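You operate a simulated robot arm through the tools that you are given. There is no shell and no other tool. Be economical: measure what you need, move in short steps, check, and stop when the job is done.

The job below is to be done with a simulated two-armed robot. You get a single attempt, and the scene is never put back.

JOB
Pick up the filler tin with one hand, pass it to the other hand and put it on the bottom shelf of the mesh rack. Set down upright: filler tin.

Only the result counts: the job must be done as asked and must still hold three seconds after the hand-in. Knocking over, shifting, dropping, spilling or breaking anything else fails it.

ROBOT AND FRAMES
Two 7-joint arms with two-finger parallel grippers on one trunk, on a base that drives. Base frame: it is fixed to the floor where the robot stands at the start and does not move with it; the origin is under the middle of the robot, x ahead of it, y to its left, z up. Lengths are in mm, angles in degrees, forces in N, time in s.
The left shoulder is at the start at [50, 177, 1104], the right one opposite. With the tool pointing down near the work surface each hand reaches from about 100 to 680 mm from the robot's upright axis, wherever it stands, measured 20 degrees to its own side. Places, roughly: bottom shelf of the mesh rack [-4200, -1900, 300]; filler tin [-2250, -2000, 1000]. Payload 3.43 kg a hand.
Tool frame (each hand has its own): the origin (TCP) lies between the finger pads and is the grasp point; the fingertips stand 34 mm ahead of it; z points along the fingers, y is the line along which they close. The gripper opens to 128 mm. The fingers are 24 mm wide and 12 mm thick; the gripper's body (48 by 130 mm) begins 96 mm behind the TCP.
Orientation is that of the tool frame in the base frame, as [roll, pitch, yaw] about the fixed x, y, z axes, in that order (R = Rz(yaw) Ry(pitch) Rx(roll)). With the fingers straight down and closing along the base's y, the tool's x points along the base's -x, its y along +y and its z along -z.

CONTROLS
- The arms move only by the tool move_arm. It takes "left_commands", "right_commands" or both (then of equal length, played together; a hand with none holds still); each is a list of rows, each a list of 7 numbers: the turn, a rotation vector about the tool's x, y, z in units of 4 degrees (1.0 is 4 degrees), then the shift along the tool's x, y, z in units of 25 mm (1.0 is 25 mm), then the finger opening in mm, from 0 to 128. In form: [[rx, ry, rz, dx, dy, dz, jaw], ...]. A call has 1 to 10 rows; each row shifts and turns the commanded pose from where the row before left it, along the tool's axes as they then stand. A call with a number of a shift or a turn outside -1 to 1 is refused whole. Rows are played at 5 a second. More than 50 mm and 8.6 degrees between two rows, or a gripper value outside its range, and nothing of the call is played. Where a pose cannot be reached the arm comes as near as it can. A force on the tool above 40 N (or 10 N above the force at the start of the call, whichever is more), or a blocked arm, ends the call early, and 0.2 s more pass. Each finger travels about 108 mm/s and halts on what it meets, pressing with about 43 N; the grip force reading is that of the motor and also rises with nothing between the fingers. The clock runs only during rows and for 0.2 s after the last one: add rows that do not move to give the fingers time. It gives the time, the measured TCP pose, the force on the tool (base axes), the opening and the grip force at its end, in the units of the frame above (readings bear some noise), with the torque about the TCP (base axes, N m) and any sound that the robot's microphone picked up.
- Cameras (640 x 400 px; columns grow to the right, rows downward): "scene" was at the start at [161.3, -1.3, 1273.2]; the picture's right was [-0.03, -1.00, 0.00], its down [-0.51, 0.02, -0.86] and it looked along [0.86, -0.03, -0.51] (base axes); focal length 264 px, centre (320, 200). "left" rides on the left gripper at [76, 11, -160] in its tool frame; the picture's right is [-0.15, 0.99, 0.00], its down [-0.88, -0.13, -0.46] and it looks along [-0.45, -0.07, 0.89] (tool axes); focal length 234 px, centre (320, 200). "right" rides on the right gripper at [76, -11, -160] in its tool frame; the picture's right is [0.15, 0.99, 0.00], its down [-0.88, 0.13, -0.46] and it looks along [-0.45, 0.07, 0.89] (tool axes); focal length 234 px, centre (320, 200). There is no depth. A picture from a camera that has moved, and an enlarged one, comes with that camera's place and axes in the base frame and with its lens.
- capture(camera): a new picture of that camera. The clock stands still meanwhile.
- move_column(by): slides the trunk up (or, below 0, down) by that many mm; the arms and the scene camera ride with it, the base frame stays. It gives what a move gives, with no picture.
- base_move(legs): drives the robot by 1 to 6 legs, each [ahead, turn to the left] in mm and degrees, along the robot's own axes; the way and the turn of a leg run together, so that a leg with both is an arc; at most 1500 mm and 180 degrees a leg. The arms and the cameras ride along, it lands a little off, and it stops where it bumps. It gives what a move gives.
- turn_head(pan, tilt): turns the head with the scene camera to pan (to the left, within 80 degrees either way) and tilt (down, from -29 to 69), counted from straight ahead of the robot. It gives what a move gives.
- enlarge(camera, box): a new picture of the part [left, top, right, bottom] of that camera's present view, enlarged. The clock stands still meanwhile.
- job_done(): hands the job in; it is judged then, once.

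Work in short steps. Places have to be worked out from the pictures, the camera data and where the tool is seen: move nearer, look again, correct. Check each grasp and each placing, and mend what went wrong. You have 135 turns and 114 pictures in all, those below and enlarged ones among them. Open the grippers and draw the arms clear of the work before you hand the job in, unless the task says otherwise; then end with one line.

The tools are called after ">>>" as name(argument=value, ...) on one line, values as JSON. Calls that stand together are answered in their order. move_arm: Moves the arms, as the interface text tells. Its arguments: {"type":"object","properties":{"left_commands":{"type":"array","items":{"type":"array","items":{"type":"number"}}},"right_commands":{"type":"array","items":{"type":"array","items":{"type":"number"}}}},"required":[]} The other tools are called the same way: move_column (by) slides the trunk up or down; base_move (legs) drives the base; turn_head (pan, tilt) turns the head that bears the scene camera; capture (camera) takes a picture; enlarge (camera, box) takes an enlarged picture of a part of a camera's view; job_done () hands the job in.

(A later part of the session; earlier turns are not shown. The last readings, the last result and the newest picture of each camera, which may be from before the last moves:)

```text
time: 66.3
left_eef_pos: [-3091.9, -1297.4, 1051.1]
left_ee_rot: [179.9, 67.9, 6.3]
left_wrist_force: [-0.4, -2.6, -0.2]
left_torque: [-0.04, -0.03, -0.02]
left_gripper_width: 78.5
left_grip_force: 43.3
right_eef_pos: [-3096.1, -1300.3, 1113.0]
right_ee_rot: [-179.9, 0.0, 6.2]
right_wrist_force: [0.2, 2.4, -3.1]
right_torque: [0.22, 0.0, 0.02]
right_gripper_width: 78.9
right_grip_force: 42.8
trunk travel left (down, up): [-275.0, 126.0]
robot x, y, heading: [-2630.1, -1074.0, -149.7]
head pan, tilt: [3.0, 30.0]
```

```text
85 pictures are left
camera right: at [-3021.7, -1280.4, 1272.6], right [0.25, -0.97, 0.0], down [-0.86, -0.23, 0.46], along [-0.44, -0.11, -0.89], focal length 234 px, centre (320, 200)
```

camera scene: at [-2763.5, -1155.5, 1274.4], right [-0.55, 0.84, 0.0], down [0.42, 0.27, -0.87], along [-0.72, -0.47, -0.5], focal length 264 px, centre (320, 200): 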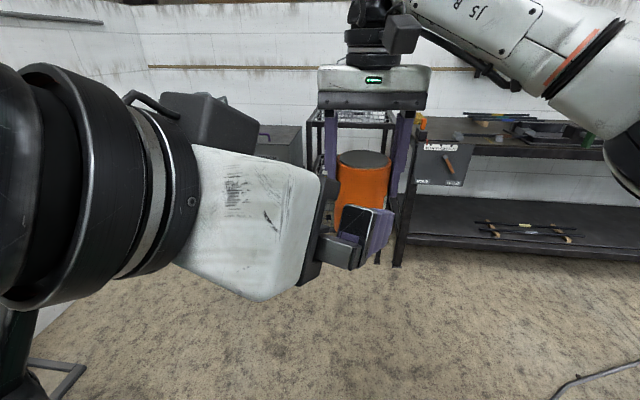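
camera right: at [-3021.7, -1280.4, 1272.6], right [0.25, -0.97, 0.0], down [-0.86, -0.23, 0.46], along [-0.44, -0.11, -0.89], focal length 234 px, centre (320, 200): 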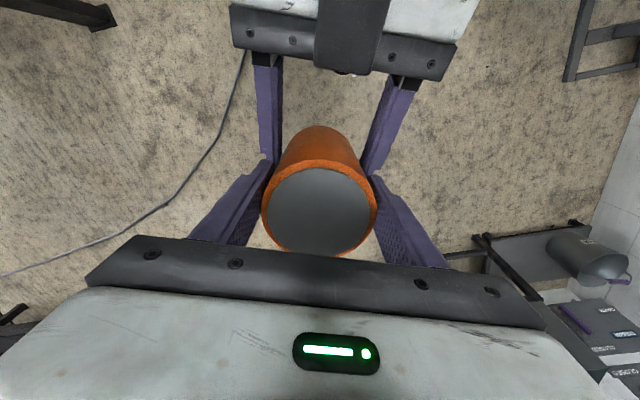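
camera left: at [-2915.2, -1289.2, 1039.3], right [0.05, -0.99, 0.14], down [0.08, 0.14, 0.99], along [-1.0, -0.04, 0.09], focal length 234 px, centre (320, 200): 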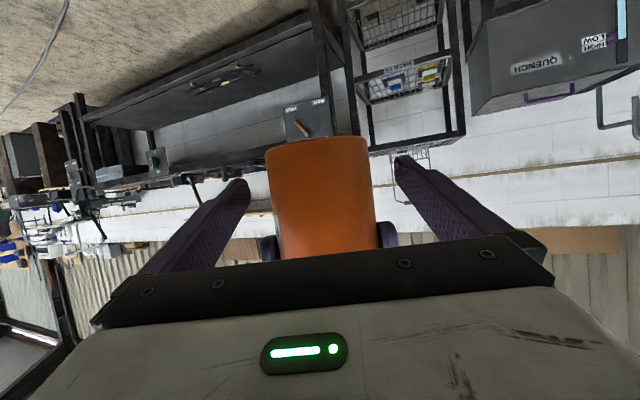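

The left hand holds the tin (78.5 mm, 43 N). Now I open the right hand and lift it clear upward.

>>> move_arm(right_commands=[[0, 0, 0, 0, 0, 0, 95], [0, 0, 0, 0, 0, 0, 115], [0, 0, 0, 0, 0, 0, 128], [0, 0, 0, 0, 0, 0, 128], [0, 0, 0, 0, 0, -1, 128], [0, 0, 0, 0, 0, -1, 128], [0, 0, 0, 0, 0, -1, 128], [0, 0, 0, 0, 0, 0, 128]], left_commands=[[0, 0, 0, 0, 0, 0, 60], [0, 0, 0, 0, 0, 0, 60], [0, 0, 0, 0, 0, 0, 60], [0, 0, 0, 0, 0, 0, 60], [0, 0, 0, 0, 0, 0, 60], [0, 0, 0, 0, 0, 0, 60], [0, 0, 0, 0, 0, 0, 60], [0, 0, 0, 0, 0, 0, 60]])

>>> capture(camera="scene")

>>> capture(camera="right")

```text
time: 68.1
left_eef_pos: [-3093.0, -1297.1, 1050.3]
left_ee_rot: [179.9, 68.1, 6.1]
left_wrist_force: [0.0, 0.0, 1.1]
left_torque: [0.0, -0.08, -0.01]
left_gripper_width: 78.9
left_grip_force: 43.1
right_eef_pos: [-3096.1, -1297.5, 1186.7]
right_ee_rot: [-180.0, 0.0, 6.3]
right_wrist_force: [0.8, 0.2, -0.1]
right_torque: [0.01, 0.02, -0.03]
right_gripper_width: 128.0
right_grip_force: 0.0
trunk travel left (down, up): [-275.0, 126.0]
robot x, y, heading: [-2625.7, -1072.1, -149.7]
head pan, tilt: [3.0, 30.0]
```

```text
84 pictures are left
camera scene: at [-2763.8, -1155.5, 1274.3], right [-0.55, 0.84, 0.0], down [0.42, 0.27, -0.87], along [-0.72, -0.47, -0.5], focal length 264 px, centre (320, 200)
```

scene: 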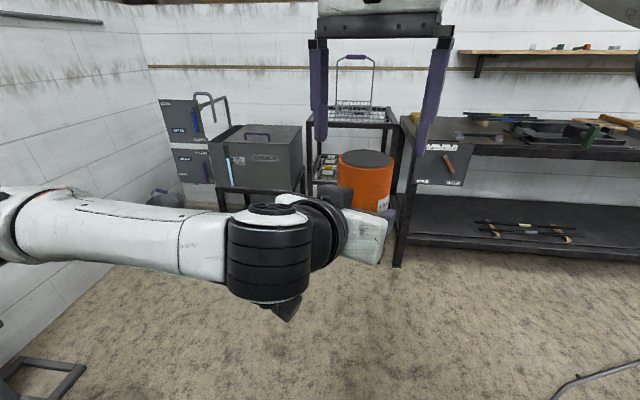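

```text
83 pictures are left
camera right: at [-3021.5, -1278.8, 1346.5], right [0.25, -0.97, 0.0], down [-0.86, -0.23, 0.46], along [-0.44, -0.12, -0.89], focal length 234 px, centre (320, 200)
```

right: 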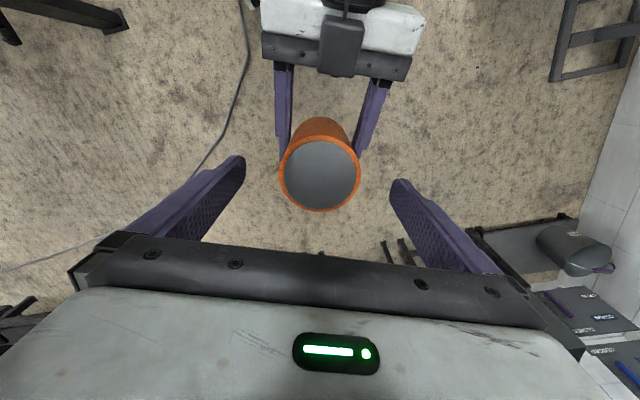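

Handover succeeded: the left hand alone holds the tin upright. I move the right hand out to the side and back.

>>> move_arm(right_commands=[[0, 0, 0, -0.4, -0.9, 0, 128], [0, 0, 0, -0.4, -0.9, 0, 128], [0, 0, 0, -0.4, -0.9, 0, 128], [0, 0, 0, -0.4, -0.9, 0, 128], [0, 0, 0, -0.4, -0.9, 0, 128], [0, 0, 0, -0.4, -0.9, 0, 128], [0, 0, 0, -0.4, -0.9, 0, 128], [0, 0, 0, -0.4, -0.9, 0, 128], [0, 0, 0, 0.9, -0.4, 0, 128], [0, 0, 0, 0.9, -0.4, 0, 128]])

>>> move_arm(right_commands=[[0, 0, 0, 0.9, -0.4, 0, 60], [0, 0, 0, 0.9, -0.4, 0, 20], [0, 0, 0, 0.9, -0.4, 0, 0], [0, 0, 0, 0.9, -0.4, 0, 0], [0, 0, -1, 0, 0, 0, 0], [0, 0, -1, 0, 0, 0, 0], [0, 0, -1, 0, 0, 0, 0], [0, 0, -1, 0, 0, 0, 0], [0, 0, -1, 0, 0, 0, 0], [0, 0, -1, 0, 0, 0, 0]])

>>> enlarge(camera="scene", box=[240, 40, 480, 290])

```text
time: 70.3
left_eef_pos: [-3090.7, -1297.6, 1050.0]
left_ee_rot: [179.8, 67.9, 6.2]
left_wrist_force: [-0.4, -0.1, -0.5]
left_torque: [-0.01, -0.06, 0.0]
left_gripper_width: 78.5
left_grip_force: 43.5
right_eef_pos: [-3152.4, -1104.8, 1189.8]
right_ee_rot: [-180.0, -0.1, 6.1]
right_wrist_force: [0.3, 0.2, -0.2]
right_torque: [0.01, 0.03, 0.01]
right_gripper_width: 128.0
right_grip_force: 0.0
trunk travel left (down, up): [-275.0, 126.0]
robot x, y, heading: [-2626.6, -1073.0, -149.7]
head pan, tilt: [3.0, 30.0]
```

```text
time: 72.5
left_eef_pos: [-3090.7, -1298.0, 1051.2]
left_ee_rot: [179.9, 68.1, 6.3]
left_wrist_force: [0.8, -0.6, -0.1]
left_torque: [0.01, -0.04, 0.0]
left_gripper_width: 78.7
left_grip_force: 43.1
right_eef_pos: [-3067.9, -1055.5, 1189.3]
right_ee_rot: [180.0, 0.1, 30.3]
right_wrist_force: [-0.1, -0.1, -0.2]
right_torque: [0.01, -0.03, 0.01]
right_gripper_width: 0.0
right_grip_force: 32.9
trunk travel left (down, up): [-275.0, 126.0]
robot x, y, heading: [-2629.7, -1073.3, -149.5]
head pan, tilt: [3.0, 30.0]
```

```text
1.60 times, centred on (360, 165) of scene
camera zoom: at [-2763.6, -1155.6, 1274.3], right [-0.55, 0.84, 0.0], down [0.42, 0.27, -0.87], along [-0.72, -0.47, -0.5], focal length 423 px, centre (256, 256)
```

zoom: 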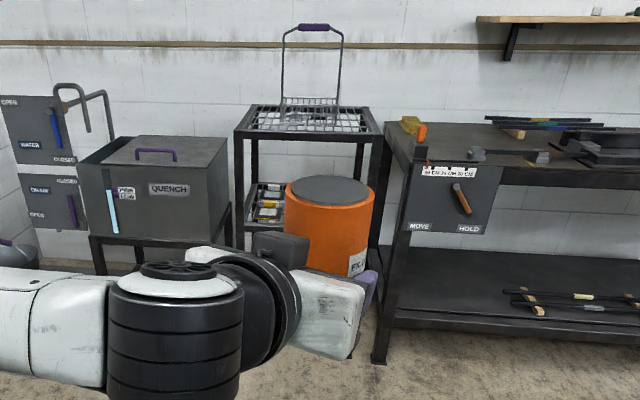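

The tin is upright in the left hand. Here in the open I lower the trunk fully and then test reaching down to shelf height.

>>> move_column(by=-270)

>>> move_arm(left_commands=[[0, 0, 0, 0.927, 0, 0.375, 60], [0, 0, 0, 0.927, 0, 0.375, 60], [0, 0, 0, 0.927, 0, 0.375, 60], [0, 0, 0, 0.927, 0, 0.375, 60], [0, 0, 0, 0.927, 0, 0.375, 60], [0, 0, 0, 0.927, 0, 0.375, 60], [0, 0, 0, 0.927, 0, 0.375, 60], [0, 0, 0, 0.927, 0, 0.375, 60]])

>>> capture(camera="scene")

```text
time: 75.3
left_eef_pos: [-3091.0, -1298.4, 781.7]
left_ee_rot: [179.9, 68.0, 6.3]
left_wrist_force: [0.0, -0.5, -0.2]
left_torque: [0.02, -0.08, 0.0]
left_gripper_width: 78.4
left_grip_force: 43.1
right_eef_pos: [-3067.9, -1056.5, 917.0]
right_ee_rot: [-180.0, -0.1, 30.4]
right_wrist_force: [0.0, -1.4, 0.2]
right_torque: [0.04, -0.02, -0.01]
right_gripper_width: 0.0
right_grip_force: 32.6
trunk travel left (down, up): [-5.0, 396.0]
robot x, y, heading: [-2626.8, -1072.9, -149.5]
head pan, tilt: [3.0, 30.0]
```

```text
time: 77.1
left_eef_pos: [-3094.6, -1267.7, 596.6]
left_ee_rot: [179.5, 67.8, 6.3]
left_wrist_force: [-0.1, 0.2, -0.2]
left_torque: [0.04, -0.03, 0.0]
left_gripper_width: 78.7
left_grip_force: 43.4
left hand out of reach, approached as far as the arm can: row 6, 7, 8
right_eef_pos: [-3068.3, -1055.0, 917.7]
right_ee_rot: [-179.9, 0.1, 30.3]
right_wrist_force: [0.1, -0.3, 0.5]
right_torque: [0.01, 0.0, 0.04]
right_gripper_width: 0.0
right_grip_force: 33.3
trunk travel left (down, up): [-5.0, 396.0]
robot x, y, heading: [-2632.4, -1071.5, -149.7]
head pan, tilt: [3.0, 30.0]
```

```text
81 pictures are left
camera scene: at [-2763.4, -1155.5, 1004.4], right [-0.55, 0.84, 0.0], down [0.42, 0.27, -0.87], along [-0.72, -0.48, -0.5], focal length 264 px, centre (320, 200)
```

scene: 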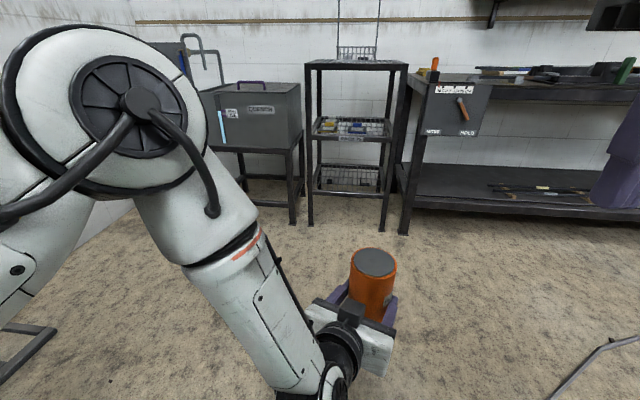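

The arm reaches only z≈597 here, near its body and across its middle. I move the hand outward and to the left, then try going lower.

>>> move_arm(left_commands=[[0, 0, 0, -0.126, 0.88, 0.311, 60], [0, 0, 0, -0.126, 0.88, 0.311, 60], [0, 0, 0, -0.126, 0.88, 0.311, 60], [0, 0, 0, -0.126, 0.88, 0.311, 60], [0, 0, 0, -0.126, 0.88, 0.311, 60], [0, 0, 0, -0.126, 0.88, 0.311, 60], [0, 0, 0, 0.927, 0, 0.375, 60], [0, 0, 0, 0.927, 0, 0.375, 60], [0, 0, 0, 0, 0, 0, 60]])

```text
time: 79.1
left_eef_pos: [-3153.3, -1284.8, 608.4]
left_ee_rot: [179.3, 67.8, 6.0]
left_wrist_force: [0.0, 0.7, -0.2]
left_torque: [0.01, -0.07, -0.01]
left_gripper_width: 78.6
left_grip_force: 43.0
left hand out of reach, approached as far as the arm can: row 1, 2, 3, 4, 5, 6, 7, 8
right_eef_pos: [-3068.0, -1054.9, 917.9]
right_ee_rot: [-180.0, 0.0, 30.3]
right_wrist_force: [0.0, -0.3, -0.5]
right_torque: [0.0, 0.02, -0.03]
right_gripper_width: 0.1
right_grip_force: 32.8
trunk travel left (down, up): [-5.0, 396.0]
robot x, y, heading: [-2625.5, -1068.5, -149.8]
head pan, tilt: [3.0, 30.0]
```

It hit a joint limit rather than pure reach. I raise the hand, shift it left there, and see.

>>> move_arm(left_commands=[[0, 0, 0, -0.927, 0, -0.375, 60], [0, 0, 0, -0.927, 0, -0.375, 60], [0, 0, 0, -0.927, 0, -0.375, 60], [0, 0, 0, -0.927, 0, -0.375, 60], [0, 0, 0, -0.927, 0, -0.375, 60], [0, 0, 0, -0.927, 0, -0.375, 60], [0, 0, 0, -0.927, 0, -0.375, 60], [0, 0, 0, 0, 0, 0, 60]])

>>> capture(camera="scene")

```text
time: 80.9
left_eef_pos: [-3152.8, -1284.0, 785.5]
left_ee_rot: [179.8, 68.0, 6.1]
left_wrist_force: [-0.3, 0.3, -0.8]
left_torque: [0.04, -0.05, -0.02]
left_gripper_width: 78.5
left_grip_force: 43.1
right_eef_pos: [-3067.3, -1055.3, 918.0]
right_ee_rot: [180.0, -0.1, 30.3]
right_wrist_force: [0.2, 0.2, 0.4]
right_torque: [-0.04, -0.01, 0.06]
right_gripper_width: 0.0
right_grip_force: 32.9
trunk travel left (down, up): [-5.0, 396.0]
robot x, y, heading: [-2629.7, -1071.8, -149.8]
head pan, tilt: [3.0, 30.0]
```

```text
80 pictures are left
camera scene: at [-2763.5, -1155.5, 1004.3], right [-0.55, 0.84, 0.0], down [0.42, 0.27, -0.87], along [-0.72, -0.47, -0.5], focal length 264 px, centre (320, 200)
```

scene: 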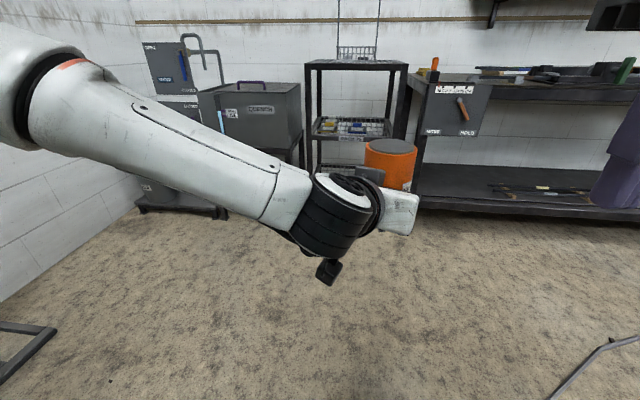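

Now I shift the hand left by about 200 mm at this height.

>>> move_arm(left_commands=[[0, 0, 0, 0.153, 0.912, -0.38, 60], [0, 0, 0, 0.153, 0.912, -0.38, 60], [0, 0, 0, 0.153, 0.912, -0.38, 60], [0, 0, 0, 0.153, 0.912, -0.38, 60], [0, 0, 0, 0.153, 0.912, -0.38, 60], [0, 0, 0, 0.153, 0.912, -0.38, 60], [0, 0, 0, 0.153, 0.912, -0.38, 60], [0, 0, 0, 0.153, 0.912, -0.38, 60], [0, 0, 0, 0, 0, 0, 60]])

>>> move_arm(left_commands=[[0, 0, 0, 0.927, 0, 0.375, 60], [0, 0, 0, 0.927, 0, 0.375, 60], [0, 0, 0, 0.927, 0, 0.375, 60], [0, 0, 0, 0.927, 0, 0.375, 60], [0, 0, 0, 0.927, 0, 0.375, 60], [0, 0, 0, 0.927, 0, 0.375, 60], [0, 0, 0, 0.927, 0, 0.375, 60], [0, 0, 0, 0.927, 0, 0.375, 60], [0, 0, 0, 0.927, 0, 0.375, 60], [0, 0, 0, 0.927, 0, 0.375, 60]])

```text
time: 82.9
left_eef_pos: [-3053.3, -1457.3, 786.4]
left_ee_rot: [179.9, 68.0, 6.2]
left_wrist_force: [-0.7, -0.6, 0.6]
left_torque: [-0.03, -0.07, 0.02]
left_gripper_width: 78.5
left_grip_force: 43.4
right_eef_pos: [-3067.8, -1055.2, 917.6]
right_ee_rot: [180.0, 0.1, 30.4]
right_wrist_force: [-0.7, -0.1, -0.5]
right_torque: [-0.02, 0.0, 0.01]
right_gripper_width: 0.0
right_grip_force: 32.9
trunk travel left (down, up): [-5.0, 396.0]
robot x, y, heading: [-2627.8, -1073.6, -149.6]
head pan, tilt: [3.0, 30.0]
```

```text
time: 85.1
left_eef_pos: [-3053.0, -1458.4, 534.9]
left_ee_rot: [-179.7, 68.0, 6.3]
left_wrist_force: [0.4, -0.7, 0.3]
left_torque: [0.03, -0.08, -0.01]
left_gripper_width: 78.6
left_grip_force: 42.9
right_eef_pos: [-3068.2, -1055.1, 918.4]
right_ee_rot: [180.0, 0.0, 30.3]
right_wrist_force: [0.4, 0.5, 0.5]
right_torque: [-0.01, 0.01, -0.03]
right_gripper_width: 0.0
right_grip_force: 33.2
trunk travel left (down, up): [-5.0, 396.0]
robot x, y, heading: [-2626.7, -1072.2, -149.7]
head pan, tilt: [3.0, 30.0]
```

That works: z 535 without a limit. I continue down about 190 mm.

>>> move_arm(left_commands=[[0, 0, 0, 0.927, 0, 0.375, 60], [0, 0, 0, 0.927, 0, 0.375, 60], [0, 0, 0, 0.927, 0, 0.375, 60], [0, 0, 0, 0.927, 0, 0.375, 60], [0, 0, 0, 0.927, 0, 0.375, 60], [0, 0, 0, 0.927, 0, 0.375, 60], [0, 0, 0, 0.927, 0, 0.375, 60], [0, 0, 0, 0.927, 0, 0.375, 60], [0, 0, 0, 0, 0, 0, 60]])

>>> turn_head(pan=0, tilt=20)

>>> capture(camera="scene")

>>> capture(camera="left")

```text
time: 87.1
left_eef_pos: [-3049.2, -1464.9, 479.4]
left_ee_rot: [-179.3, 67.9, 6.6]
left_wrist_force: [0.7, -0.7, -0.4]
left_torque: [-0.03, -0.05, 0.02]
left_gripper_width: 78.6
left_grip_force: 43.0
left hand out of reach, approached as far as the arm can: row 1, 2, 3, 4, 5, 6, 7, 8
right_eef_pos: [-3066.6, -1054.6, 917.8]
right_ee_rot: [180.0, 0.0, 30.4]
right_wrist_force: [0.3, 0.6, -0.7]
right_torque: [-0.01, 0.02, 0.04]
right_gripper_width: 0.2
right_grip_force: 33.0
trunk travel left (down, up): [-5.0, 396.0]
robot x, y, heading: [-2628.6, -1071.7, -149.8]
head pan, tilt: [3.0, 30.0]
```

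```text
time: 87.8
left_eef_pos: [-3049.2, -1466.5, 480.4]
left_ee_rot: [-179.3, 67.9, 6.5]
left_wrist_force: [-0.1, 0.0, 0.0]
left_torque: [0.02, -0.04, 0.04]
left_gripper_width: 78.2
left_grip_force: 42.7
right_eef_pos: [-3067.9, -1055.2, 916.9]
right_ee_rot: [180.0, 0.0, 30.3]
right_wrist_force: [0.2, 0.2, 0.2]
right_torque: [0.03, 0.0, 0.02]
right_gripper_width: 0.1
right_grip_force: 33.2
trunk travel left (down, up): [-5.0, 396.0]
robot x, y, heading: [-2628.8, -1073.6, -149.8]
head pan, tilt: [0.0, 20.0]
```

```text
79 pictures are left
camera scene: at [-2768.2, -1152.9, 1020.3], right [-0.5, 0.86, 0.0], down [0.3, 0.17, -0.94], along [-0.81, -0.47, -0.34], focal length 264 px, centre (320, 200)
```

scene: 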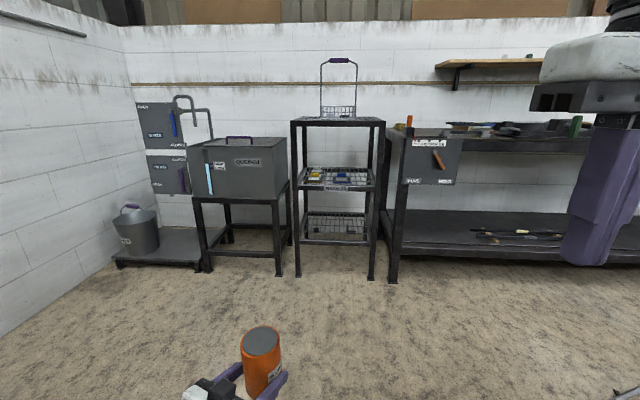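

```text
78 pictures are left
camera left: at [-2873.7, -1458.2, 469.0], right [0.05, -0.99, 0.13], down [0.08, 0.13, 0.99], along [-1.0, -0.04, 0.08], focal length 234 px, centre (320, 200)
```

left: 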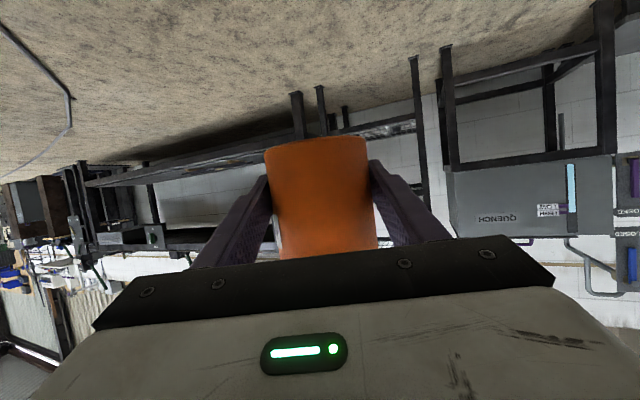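

The bottom shelf's surface appears near z≈245–250, so the hand must get to about z 285. The wrist limit eases with the arm more stretched; I move 100 mm forward and then down.

>>> move_arm(left_commands=[[0, 0, 0, -0.342, 0.409, 0.846, 60], [0, 0, 0, -0.342, 0.409, 0.846, 60], [0, 0, 0, -0.342, 0.409, 0.846, 60], [0, 0, 0, -0.342, 0.409, 0.846, 60], [0, 0, 0, 0.927, 0, 0.375, 60], [0, 0, 0, 0.927, 0, 0.375, 60], [0, 0, 0, 0.927, 0, 0.375, 60], [0, 0, 0, 0.927, 0, 0.375, 60], [0, 0, 0, 0, 0, 0, 60]])

```text
time: 89.8
left_eef_pos: [-3135.7, -1516.3, 378.5]
left_ee_rot: [179.8, 68.1, 6.1]
left_wrist_force: [-0.9, -0.1, 0.1]
left_torque: [0.0, -0.07, 0.0]
left_gripper_width: 78.5
left_grip_force: 43.3
right_eef_pos: [-3067.1, -1055.9, 919.0]
right_ee_rot: [180.0, -0.1, 30.2]
right_wrist_force: [-0.5, -0.4, -0.4]
right_torque: [0.01, -0.01, 0.01]
right_gripper_width: 0.0
right_grip_force: 33.3
trunk travel left (down, up): [-5.0, 396.0]
robot x, y, heading: [-2629.0, -1072.6, -150.0]
head pan, tilt: [0.0, 20.0]
```

That works; z 378 now. I test further down to about z 283.

>>> move_arm(left_commands=[[0, 0, 0, 0.927, 0, 0.375, 60], [0, 0, 0, 0.927, 0, 0.375, 60], [0, 0, 0, 0.927, 0, 0.375, 60], [0, 0, 0, 0.8, 0, 0.32, 60], [0, 0, 0, 0, 0, 0, 60]])

>>> capture(camera="scene")

>>> enlarge(camera="scene", box=[270, 100, 410, 290])

```text
time: 91.0
left_eef_pos: [-3136.9, -1516.0, 294.1]
left_ee_rot: [179.9, 68.1, 5.9]
left_wrist_force: [-0.4, -0.9, -0.3]
left_torque: [0.02, -0.04, -0.01]
left_gripper_width: 78.3
left_grip_force: 43.4
left hand out of reach, approached as far as the arm can: row 4
right_eef_pos: [-3068.3, -1054.8, 917.6]
right_ee_rot: [-179.9, 0.0, 30.3]
right_wrist_force: [0.4, 0.0, -0.1]
right_torque: [-0.01, -0.01, -0.01]
right_gripper_width: 0.2
right_grip_force: 33.5
trunk travel left (down, up): [-5.0, 396.0]
robot x, y, heading: [-2629.7, -1070.0, -149.7]
head pan, tilt: [0.0, 20.0]
```

```text
77 pictures are left
camera scene: at [-2768.3, -1153.0, 1020.4], right [-0.5, 0.86, 0.0], down [0.3, 0.17, -0.94], along [-0.81, -0.47, -0.34], focal length 264 px, centre (320, 200)
```

scene: 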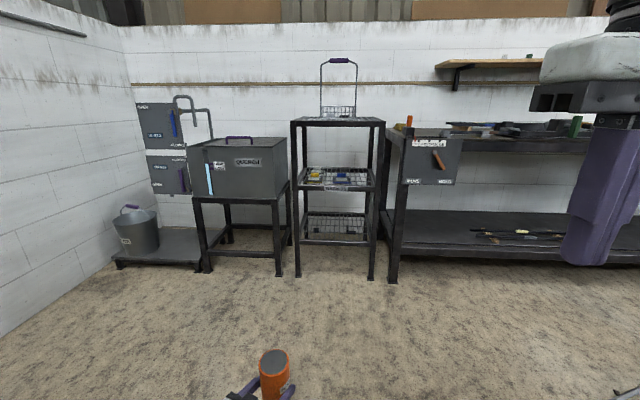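

```text
2.11 times, centred on (340, 195) of scene
camera zoom: at [-2768.3, -1153.0, 1020.4], right [-0.5, 0.86, 0.0], down [0.3, 0.17, -0.94], along [-0.81, -0.47, -0.34], focal length 557 px, centre (278, 210)
```

zoom: 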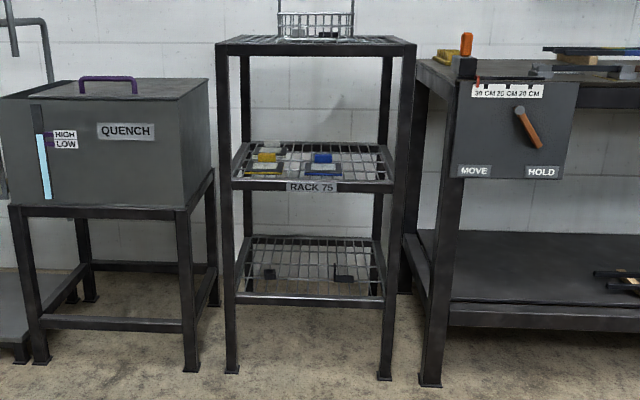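

The arm reaches z≈294 when stretched. The bottom mesh shelf lies near z 250, with two small dark items on it about 160 mm deep; its front middle is free. I take up the final low posture here (slightly closer, ~30 mm lower), then I'll use the column for the vertical motion.

>>> move_arm(left_commands=[[0, 0, 0, 0.342, -0.409, -0.846, 60], [0, 0, 0, 0.342, -0.409, -0.846, 60], [0, 0, 0, 0.927, 0, 0.375, 60], [0, 0, 0, 0.6, 0, 0.24, 60], [0, 0, 0, 0, 0, 0, 60]])

>>> move_column(by=100)

```text
time: 92.2
left_eef_pos: [-3092.3, -1492.3, 256.5]
left_ee_rot: [179.8, 68.0, 6.3]
left_wrist_force: [0.2, -0.5, -0.1]
left_torque: [0.02, -0.1, 0.0]
left_gripper_width: 78.5
left_grip_force: 43.2
right_eef_pos: [-3068.0, -1055.3, 917.9]
right_ee_rot: [179.9, -0.1, 30.3]
right_wrist_force: [-0.4, -1.2, -0.1]
right_torque: [0.01, 0.01, -0.01]
right_gripper_width: 0.2
right_grip_force: 33.0
trunk travel left (down, up): [-5.0, 396.0]
robot x, y, heading: [-2628.7, -1070.6, -149.6]
head pan, tilt: [0.0, 20.0]
```

```text
time: 93.5
left_eef_pos: [-3091.6, -1492.0, 355.7]
left_ee_rot: [179.9, 68.0, 6.0]
left_wrist_force: [1.0, -0.5, -0.2]
left_torque: [0.04, -0.07, 0.0]
left_gripper_width: 78.7
left_grip_force: 42.8
right_eef_pos: [-3068.6, -1055.1, 1017.5]
right_ee_rot: [-179.9, 0.0, 30.2]
right_wrist_force: [0.1, 0.1, 0.2]
right_torque: [0.03, 0.0, 0.01]
right_gripper_width: 0.0
right_grip_force: 33.1
trunk travel left (down, up): [-105.0, 296.0]
robot x, y, heading: [-2632.8, -1077.4, -149.7]
head pan, tilt: [0.0, 20.0]
```

The low posture is ready with z 356 (tin base ≈325). I drive to a point about 250 mm short of the placing position, staying away from the floor cable.

>>> base_move(legs=[[300, 0], [0, -25.5], [512, 0], [0, 25.5]])

>>> turn_head(pan=5, tilt=40)

>>> capture(camera="scene")

>>> capture(camera="left")

```text
time: 100.8
left_eef_pos: [-3867.4, -1679.9, 355.6]
left_ee_rot: [179.8, 68.0, 5.7]
left_wrist_force: [0.7, 0.5, -0.6]
left_torque: [-0.03, -0.03, 0.03]
left_gripper_width: 78.6
left_grip_force: 42.8
right_eef_pos: [-3839.6, -1244.8, 1018.9]
right_ee_rot: [-180.0, 0.0, 29.9]
right_wrist_force: [-0.1, 0.9, 0.3]
right_torque: [0.02, -0.01, 0.02]
right_gripper_width: 0.1
right_grip_force: 33.0
trunk travel left (down, up): [-105.0, 296.0]
robot x, y, heading: [-3403.5, -1270.8, -149.9]
head pan, tilt: [0.0, 20.0]
```

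```text
time: 101.6
left_eef_pos: [-3866.9, -1679.7, 355.2]
left_ee_rot: [179.8, 67.9, 5.8]
left_wrist_force: [-0.8, 0.3, 0.2]
left_torque: [-0.01, -0.04, 0.01]
left_gripper_width: 78.9
left_grip_force: 43.3
right_eef_pos: [-3838.5, -1244.7, 1017.7]
right_ee_rot: [180.0, 0.0, 30.0]
right_wrist_force: [-0.5, -0.3, 0.3]
right_torque: [-0.01, -0.02, -0.02]
right_gripper_width: 0.0
right_grip_force: 33.8
trunk travel left (down, up): [-105.0, 296.0]
robot x, y, heading: [-3400.1, -1263.8, -150.2]
head pan, tilt: [5.0, 40.0]
```

```text
75 pictures are left
camera scene: at [-3530.2, -1346.0, 1089.0], right [-0.57, 0.82, 0.0], down [0.53, 0.37, -0.77], along [-0.63, -0.44, -0.64], focal length 264 px, centre (320, 200)
```

scene: 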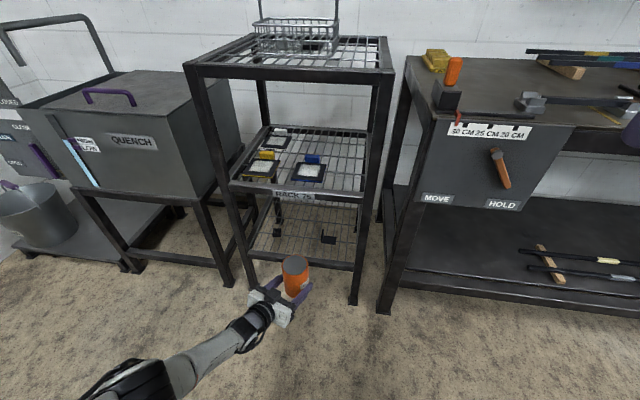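

```text
74 pictures are left
camera left: at [-3690.8, -1672.7, 344.4], right [0.05, -0.99, 0.14], down [0.08, 0.14, 0.99], along [-1.0, -0.04, 0.08], focal length 234 px, centre (320, 200)
```

left: 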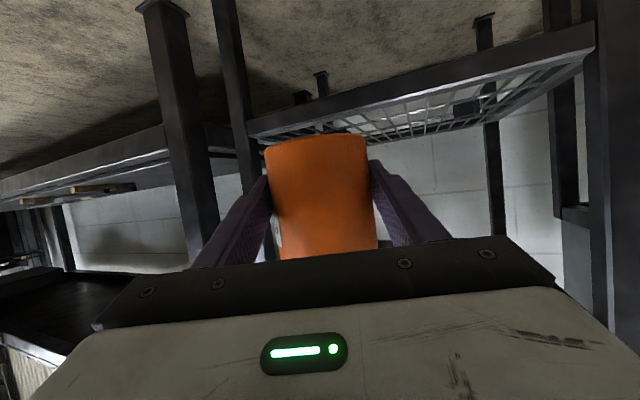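

I zoom in on the bottom shelf and tin for geometry.

>>> enlarge(camera="scene", box=[200, 170, 400, 310])

```text
2.86 times, centred on (300, 240) of scene
camera zoom: at [-3530.2, -1346.0, 1089.0], right [-0.57, 0.82, 0.0], down [0.53, 0.37, -0.77], along [-0.63, -0.44, -0.64], focal length 756 px, centre (377, 86)
```

zoom: 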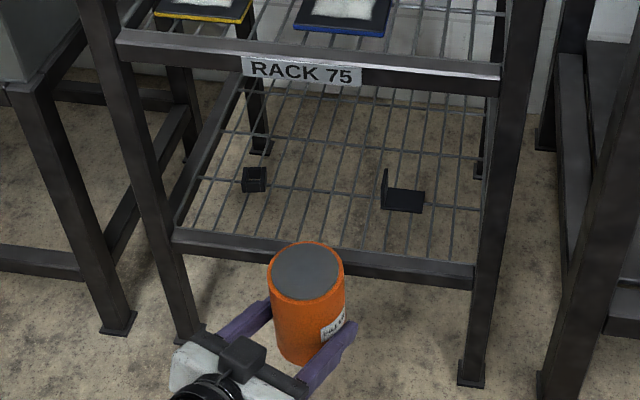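

Rack front posts are at about (-3915,-1978) and (-4105,-1575), rail top z≈265; free spot for the tin at about (-4069,-1834), between the two small items. I turn left 2.4° and drive most of the way.

>>> base_move(legs=[[0, 2.4], [130, 0]])

>>> turn_head(pan=15, tilt=48)

>>> enlarge(camera="scene", box=[200, 120, 440, 320])

>>> capture(camera="left")

```text
time: 103.3
left_eef_pos: [-3956.4, -1766.8, 354.4]
left_ee_rot: [179.9, 68.0, 8.1]
left_wrist_force: [0.0, -0.7, 0.7]
left_torque: [0.03, -0.03, 0.03]
left_gripper_width: 78.9
left_grip_force: 43.2
right_eef_pos: [-3945.9, -1330.6, 1019.7]
right_ee_rot: [-180.0, 0.0, 32.3]
right_wrist_force: [0.2, -0.5, -0.4]
right_torque: [-0.01, 0.03, 0.0]
right_gripper_width: 0.0
right_grip_force: 32.7
trunk travel left (down, up): [-105.0, 296.0]
robot x, y, heading: [-3506.2, -1329.7, -147.9]
head pan, tilt: [5.0, 40.0]
```

```text
time: 104.0
left_eef_pos: [-3955.8, -1767.0, 355.3]
left_ee_rot: [179.7, 68.0, 8.2]
left_wrist_force: [-0.4, 0.0, -0.4]
left_torque: [0.0, -0.08, -0.01]
left_gripper_width: 78.5
left_grip_force: 42.7
right_eef_pos: [-3945.6, -1329.6, 1018.6]
right_ee_rot: [179.9, -0.1, 32.2]
right_wrist_force: [-0.1, -0.1, 0.7]
right_torque: [0.05, 0.01, 0.0]
right_gripper_width: 0.0
right_grip_force: 32.4
trunk travel left (down, up): [-105.0, 296.0]
robot x, y, heading: [-3509.3, -1331.5, -147.6]
head pan, tilt: [15.0, 48.0]
```

```text
2.00 times, centred on (320, 220) of scene
camera zoom: at [-3619.2, -1425.1, 1077.6], right [-0.73, 0.68, 0.0], down [0.5, 0.55, -0.67], along [-0.45, -0.49, -0.74], focal length 529 px, centre (320, 160)
```

zoom: 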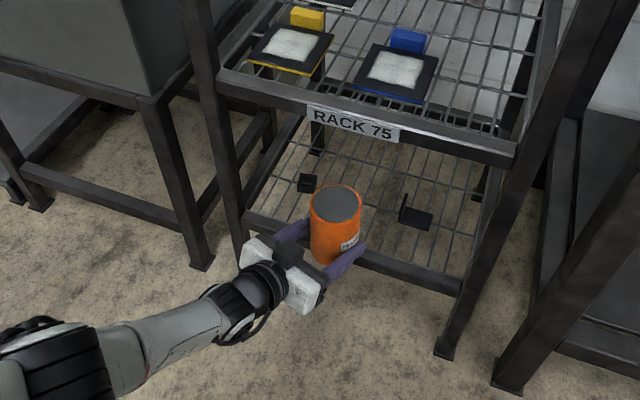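

```text
71 pictures are left
camera left: at [-3780.2, -1751.5, 344.2], right [0.09, -0.99, 0.14], down [0.07, 0.14, 0.99], along [-0.99, -0.08, 0.08], focal length 234 px, centre (320, 200)
```

left: 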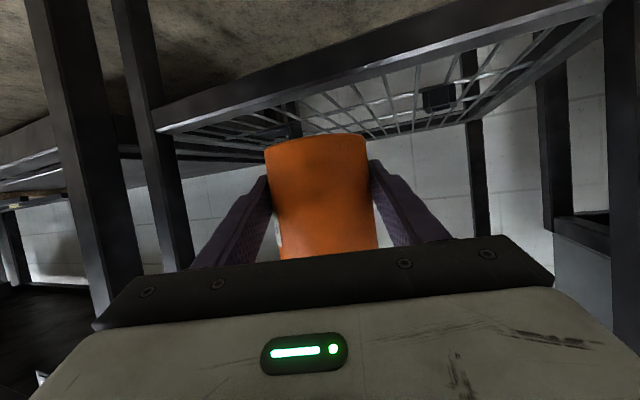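

Everything agrees: 124 mm straight ahead puts the tin over the free spot. I drive it.

>>> base_move(legs=[[124, 0]])

>>> enlarge(camera="scene", box=[200, 150, 440, 350])

>>> capture(camera="left")

```text
time: 105.3
left_eef_pos: [-4058.8, -1832.4, 354.7]
left_ee_rot: [179.8, 68.0, 8.1]
left_wrist_force: [0.1, 0.1, -1.1]
left_torque: [0.07, -0.02, 0.01]
left_gripper_width: 78.6
left_grip_force: 43.6
right_eef_pos: [-4049.4, -1395.6, 1018.8]
right_ee_rot: [-179.9, 0.0, 32.3]
right_wrist_force: [-0.4, 0.5, -0.4]
right_torque: [0.0, -0.03, 0.0]
right_gripper_width: 0.0
right_grip_force: 32.8
trunk travel left (down, up): [-105.0, 296.0]
robot x, y, heading: [-3608.5, -1398.4, -147.8]
head pan, tilt: [15.0, 48.0]
```

```text
2.00 times, centred on (320, 250) of scene
camera zoom: at [-3721.7, -1490.2, 1077.5], right [-0.74, 0.68, 0.0], down [0.5, 0.55, -0.67], along [-0.45, -0.49, -0.74], focal length 529 px, centre (320, 100)
```

zoom: 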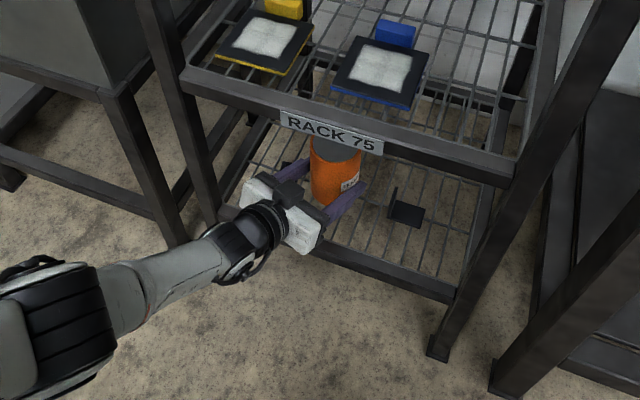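

```text
69 pictures are left
camera left: at [-3882.4, -1816.7, 344.2], right [0.09, -0.99, 0.14], down [0.07, 0.14, 0.99], along [-0.99, -0.08, 0.08], focal length 234 px, centre (320, 200)
```

left: 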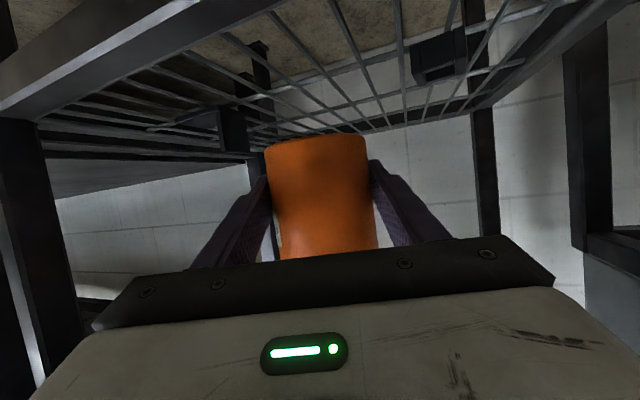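

The tin is over the free patch, between the two items and inside the rail. I lower the trunk 50 mm.

>>> move_column(by=-48)

>>> capture(camera="left")

>>> enlarge(camera="scene", box=[240, 170, 400, 300])

```text
time: 106.2
left_eef_pos: [-4057.8, -1831.7, 307.8]
left_ee_rot: [179.8, 68.1, 8.2]
left_wrist_force: [0.6, 0.8, -0.5]
left_torque: [0.0, -0.06, -0.01]
left_gripper_width: 78.4
left_grip_force: 43.2
right_eef_pos: [-4049.8, -1395.7, 971.0]
right_ee_rot: [-179.9, -0.1, 32.3]
right_wrist_force: [-0.4, -0.8, -0.1]
right_torque: [-0.01, 0.0, -0.01]
right_gripper_width: 0.1
right_grip_force: 32.6
trunk travel left (down, up): [-57.0, 344.0]
robot x, y, heading: [-3610.1, -1397.5, -147.7]
head pan, tilt: [15.0, 48.0]
```

```text
68 pictures are left
camera left: at [-3882.4, -1816.7, 296.3], right [0.09, -0.99, 0.14], down [0.07, 0.14, 0.99], along [-0.99, -0.08, 0.08], focal length 234 px, centre (320, 200)
```

left: 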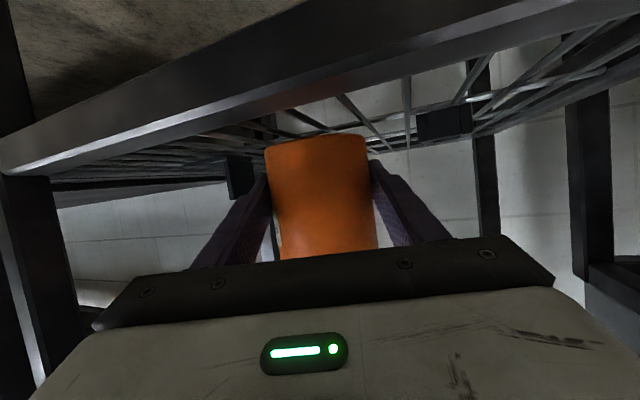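

```text
3.08 times, centred on (320, 235) of scene
camera zoom: at [-3721.6, -1490.1, 1029.5], right [-0.74, 0.68, 0.0], down [0.5, 0.55, -0.67], along [-0.45, -0.49, -0.74], focal length 814 px, centre (320, 92)
```

zoom: 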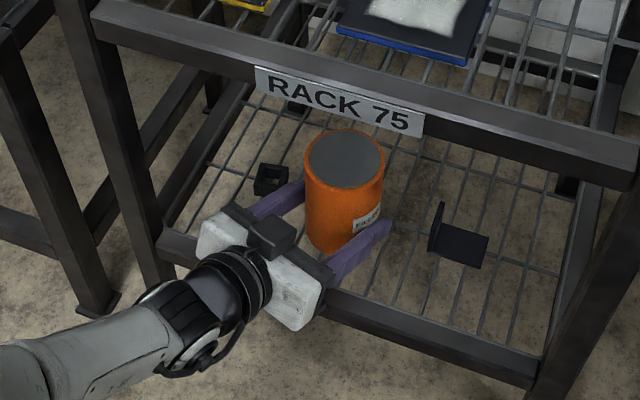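

Clear view: the tin is between the black cube and the bracket with room. I lower in 3 mm steps watching the force.

>>> move_arm(left_commands=[[0, 0, 0, 0.111, 0, 0.045, 60], [0, 0, 0, 0.111, 0, 0.045, 60], [0, 0, 0, 0.111, 0, 0.045, 60], [0, 0, 0, 0.111, 0, 0.045, 60], [0, 0, 0, 0, 0, 0, 60]])

>>> capture(camera="left")

```text
time: 107.4
left_eef_pos: [-4055.7, -1829.3, 302.8]
left_ee_rot: [179.8, 68.1, 8.3]
left_wrist_force: [0.4, -0.1, 0.1]
left_torque: [-0.02, -0.06, -0.03]
left_gripper_width: 78.7
left_grip_force: 43.0
left hand out of reach, approached as far as the arm can: row 2, 4
right_eef_pos: [-4049.1, -1395.1, 969.9]
right_ee_rot: [180.0, -0.1, 32.3]
right_wrist_force: [0.1, -0.2, -0.5]
right_torque: [-0.02, 0.0, 0.01]
right_gripper_width: 0.0
right_grip_force: 32.8
trunk travel left (down, up): [-57.0, 344.0]
robot x, y, heading: [-3612.0, -1396.1, -147.7]
head pan, tilt: [15.0, 48.0]
```

```text
66 pictures are left
camera left: at [-3880.4, -1815.2, 291.8], right [0.09, -0.99, 0.14], down [0.07, 0.14, 0.99], along [-0.99, -0.08, 0.08], focal length 234 px, centre (320, 200)
```

left: 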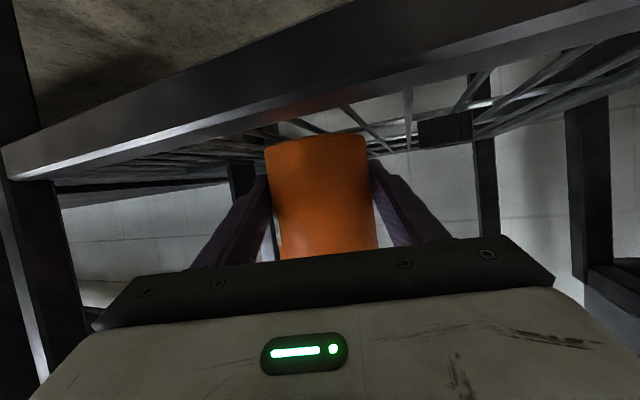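

The arm is at its limit here, so I use the trunk: 6 mm down, then check force.

>>> move_column(by=-6)

>>> move_column(by=-3)

```text
time: 107.9
left_eef_pos: [-4058.1, -1830.3, 298.7]
left_ee_rot: [179.8, 68.2, 8.1]
left_wrist_force: [0.8, -0.7, 4.2]
left_torque: [0.13, -0.21, -0.01]
left_gripper_width: 78.7
left_grip_force: 43.2
right_eef_pos: [-4049.2, -1395.2, 964.8]
right_ee_rot: [-179.9, 0.1, 32.3]
right_wrist_force: [0.4, -0.5, -0.3]
right_torque: [0.01, -0.01, 0.0]
right_gripper_width: 0.2
right_grip_force: 33.3
trunk travel left (down, up): [-51.0, 350.0]
robot x, y, heading: [-3612.2, -1395.1, -147.6]
head pan, tilt: [15.0, 48.0]
```

```text
time: 108.4
left_eef_pos: [-4057.6, -1831.9, 298.4]
left_ee_rot: [179.8, 68.6, 8.1]
left_wrist_force: [8.1, 1.2, 23.0]
left_torque: [0.2, 0.08, -0.11]
left_gripper_width: 78.6
left_grip_force: 42.5
right_eef_pos: [-4047.5, -1393.8, 961.7]
right_ee_rot: [-180.0, 0.1, 32.3]
right_wrist_force: [0.6, 0.1, 0.1]
right_torque: [-0.02, 0.0, -0.02]
right_gripper_width: 0.0
right_grip_force: 33.3
trunk travel left (down, up): [-48.0, 353.0]
robot x, y, heading: [-3609.1, -1392.9, -147.4]
head pan, tilt: [15.0, 48.0]
```

Contact at z≈298 with 23 N pressing. I relieve 2.5 mm and look before releasing.

>>> move_column(by=2.5)

>>> enlarge(camera="scene", box=[240, 170, 400, 300])

>>> capture(camera="left")

```text
time: 109.0
left_eef_pos: [-4057.3, -1830.4, 298.7]
left_ee_rot: [179.7, 68.3, 8.1]
left_wrist_force: [-4.1, -4.1, 11.2]
left_torque: [-0.17, 0.9, 0.15]
left_gripper_width: 78.7
left_grip_force: 43.1
right_eef_pos: [-4048.3, -1393.3, 963.7]
right_ee_rot: [-180.0, 0.1, 32.3]
right_wrist_force: [0.6, -0.7, 0.2]
right_torque: [-0.01, -0.01, 0.0]
right_gripper_width: 0.0
right_grip_force: 32.4
trunk travel left (down, up): [-51.0, 351.0]
robot x, y, heading: [-3611.3, -1393.9, -147.8]
head pan, tilt: [15.0, 48.0]
```

```text
3.08 times, centred on (320, 235) of scene
camera zoom: at [-3720.9, -1489.3, 1023.2], right [-0.74, 0.68, 0.0], down [0.5, 0.55, -0.67], along [-0.45, -0.49, -0.74], focal length 814 px, centre (320, 92)
```

zoom: 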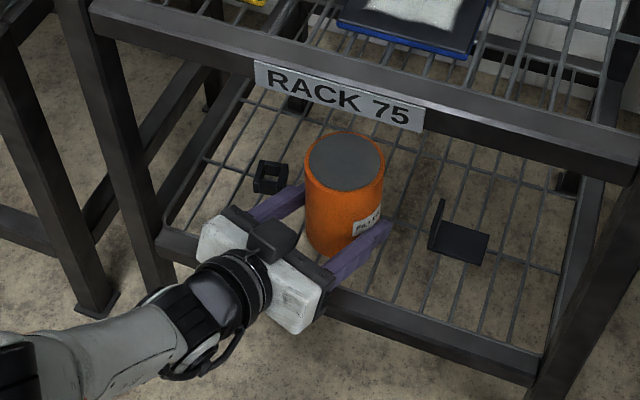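

```text
64 pictures are left
camera left: at [-3881.9, -1815.5, 286.9], right [0.09, -0.99, 0.14], down [0.08, 0.14, 0.99], along [-0.99, -0.08, 0.09], focal length 234 px, centre (320, 200)
```

left: 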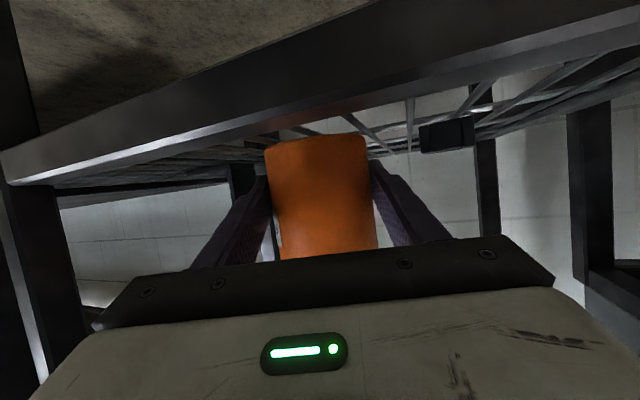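

The tin rests on the mesh, upright, clear of both items. I open the fingers only a little to 92 mm, so as not to reach the black cube.

>>> move_arm(left_commands=[[0, 0, 0, 0, 0, 0, 82], [0, 0, 0, 0, 0, 0, 86], [0, 0, 0, 0, 0, 0, 92], [0, 0, 0, 0, 0, 0, 92]])

>>> enlarge(camera="scene", box=[240, 170, 400, 300])

>>> capture(camera="left")

```text
time: 110.0
left_eef_pos: [-4056.3, -1830.3, 296.7]
left_ee_rot: [179.8, 68.0, 8.2]
left_wrist_force: [-0.2, 0.6, 0.2]
left_torque: [0.01, -0.04, 0.03]
left_gripper_width: 92.2
left_grip_force: 0.0
right_eef_pos: [-4049.0, -1396.0, 963.2]
right_ee_rot: [-180.0, 0.0, 32.3]
right_wrist_force: [0.3, 0.2, 0.8]
right_torque: [0.01, 0.0, -0.02]
right_gripper_width: 0.2
right_grip_force: 32.6
trunk travel left (down, up): [-51.0, 351.0]
robot x, y, heading: [-3607.8, -1397.1, -147.7]
head pan, tilt: [15.0, 48.0]
```

```text
3.08 times, centred on (320, 235) of scene
camera zoom: at [-3721.4, -1489.9, 1023.1], right [-0.74, 0.68, 0.0], down [0.5, 0.55, -0.67], along [-0.45, -0.49, -0.74], focal length 814 px, centre (320, 92)
```

zoom: 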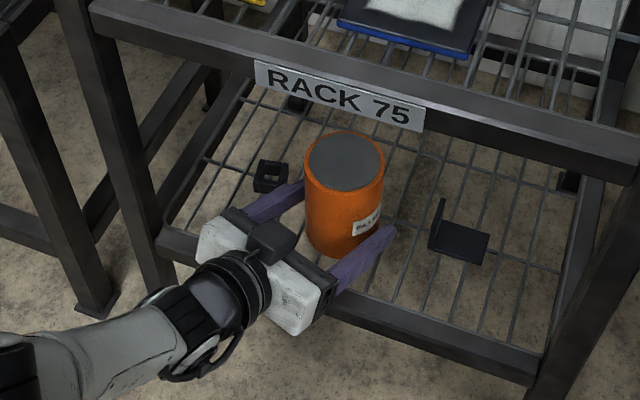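

```text
62 pictures are left
camera left: at [-3880.2, -1815.3, 285.5], right [0.09, -0.99, 0.14], down [0.07, 0.14, 0.99], along [-0.99, -0.08, 0.08], focal length 234 px, centre (320, 200)
```

left: 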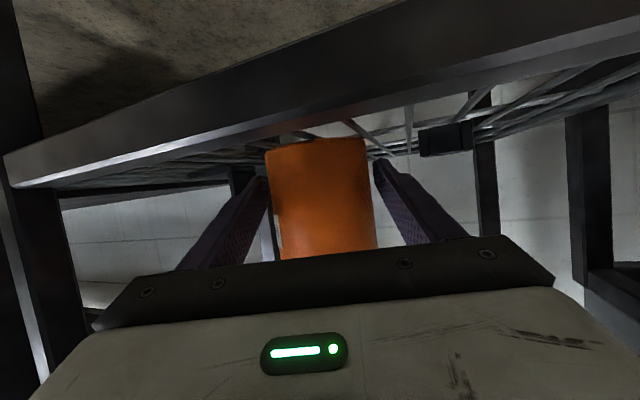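

The tin stands free. The base's heading is skewed to the hand, so the safest exit is straight up with the trunk until the fingers are above the tin; I go 130 mm up.

>>> move_column(by=65)

>>> move_column(by=70)

>>> capture(camera="scene")

>>> capture(camera="left")

```text
time: 111.0
left_eef_pos: [-4055.4, -1831.7, 361.5]
left_ee_rot: [179.8, 67.9, 8.2]
left_wrist_force: [-0.3, 0.6, 0.2]
left_torque: [-0.01, 0.01, 0.01]
left_gripper_width: 92.0
left_grip_force: 0.2
right_eef_pos: [-4048.7, -1394.2, 1028.0]
right_ee_rot: [-180.0, 0.1, 32.2]
right_wrist_force: [0.6, -0.2, 0.3]
right_torque: [-0.01, 0.04, 0.0]
right_gripper_width: 0.1
right_grip_force: 32.4
trunk travel left (down, up): [-116.0, 286.0]
robot x, y, heading: [-3609.2, -1393.9, -147.4]
head pan, tilt: [15.0, 48.0]
```

```text
time: 112.1
left_eef_pos: [-4056.6, -1830.3, 431.2]
left_ee_rot: [179.8, 68.0, 8.2]
left_wrist_force: [0.3, 0.3, -0.4]
left_torque: [0.0, 0.01, 0.02]
left_gripper_width: 92.2
left_grip_force: 0.1
right_eef_pos: [-4049.4, -1395.0, 1098.5]
right_ee_rot: [-179.9, 0.0, 32.3]
right_wrist_force: [-0.2, 0.7, 0.0]
right_torque: [0.02, 0.02, 0.0]
right_gripper_width: 0.1
right_grip_force: 32.4
trunk travel left (down, up): [-186.0, 216.0]
robot x, y, heading: [-3607.3, -1394.0, -147.6]
head pan, tilt: [15.0, 48.0]
```

```text
61 pictures are left
camera scene: at [-3721.5, -1490.0, 1158.0], right [-0.74, 0.68, 0.0], down [0.5, 0.55, -0.67], along [-0.45, -0.49, -0.74], focal length 264 px, centre (320, 200)
```

scene: 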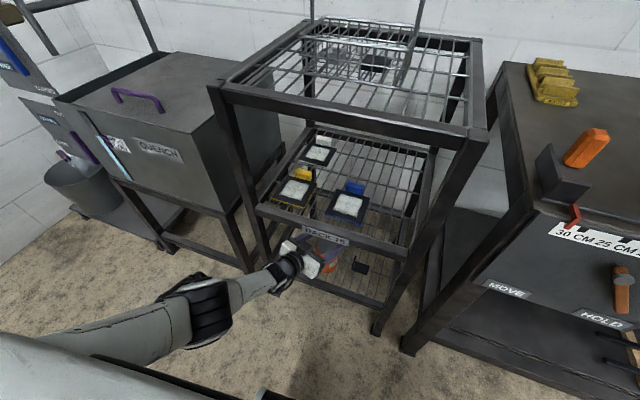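

```text
60 pictures are left
camera left: at [-3880.3, -1815.4, 420.5], right [0.09, -0.99, 0.14], down [0.07, 0.14, 0.99], along [-0.99, -0.08, 0.08], focal length 234 px, centre (320, 200)
```

left: 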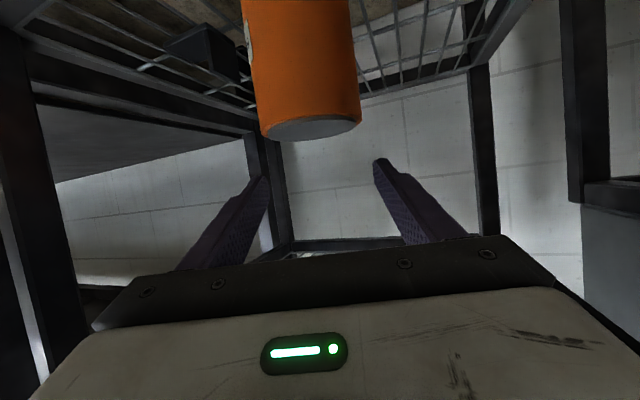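

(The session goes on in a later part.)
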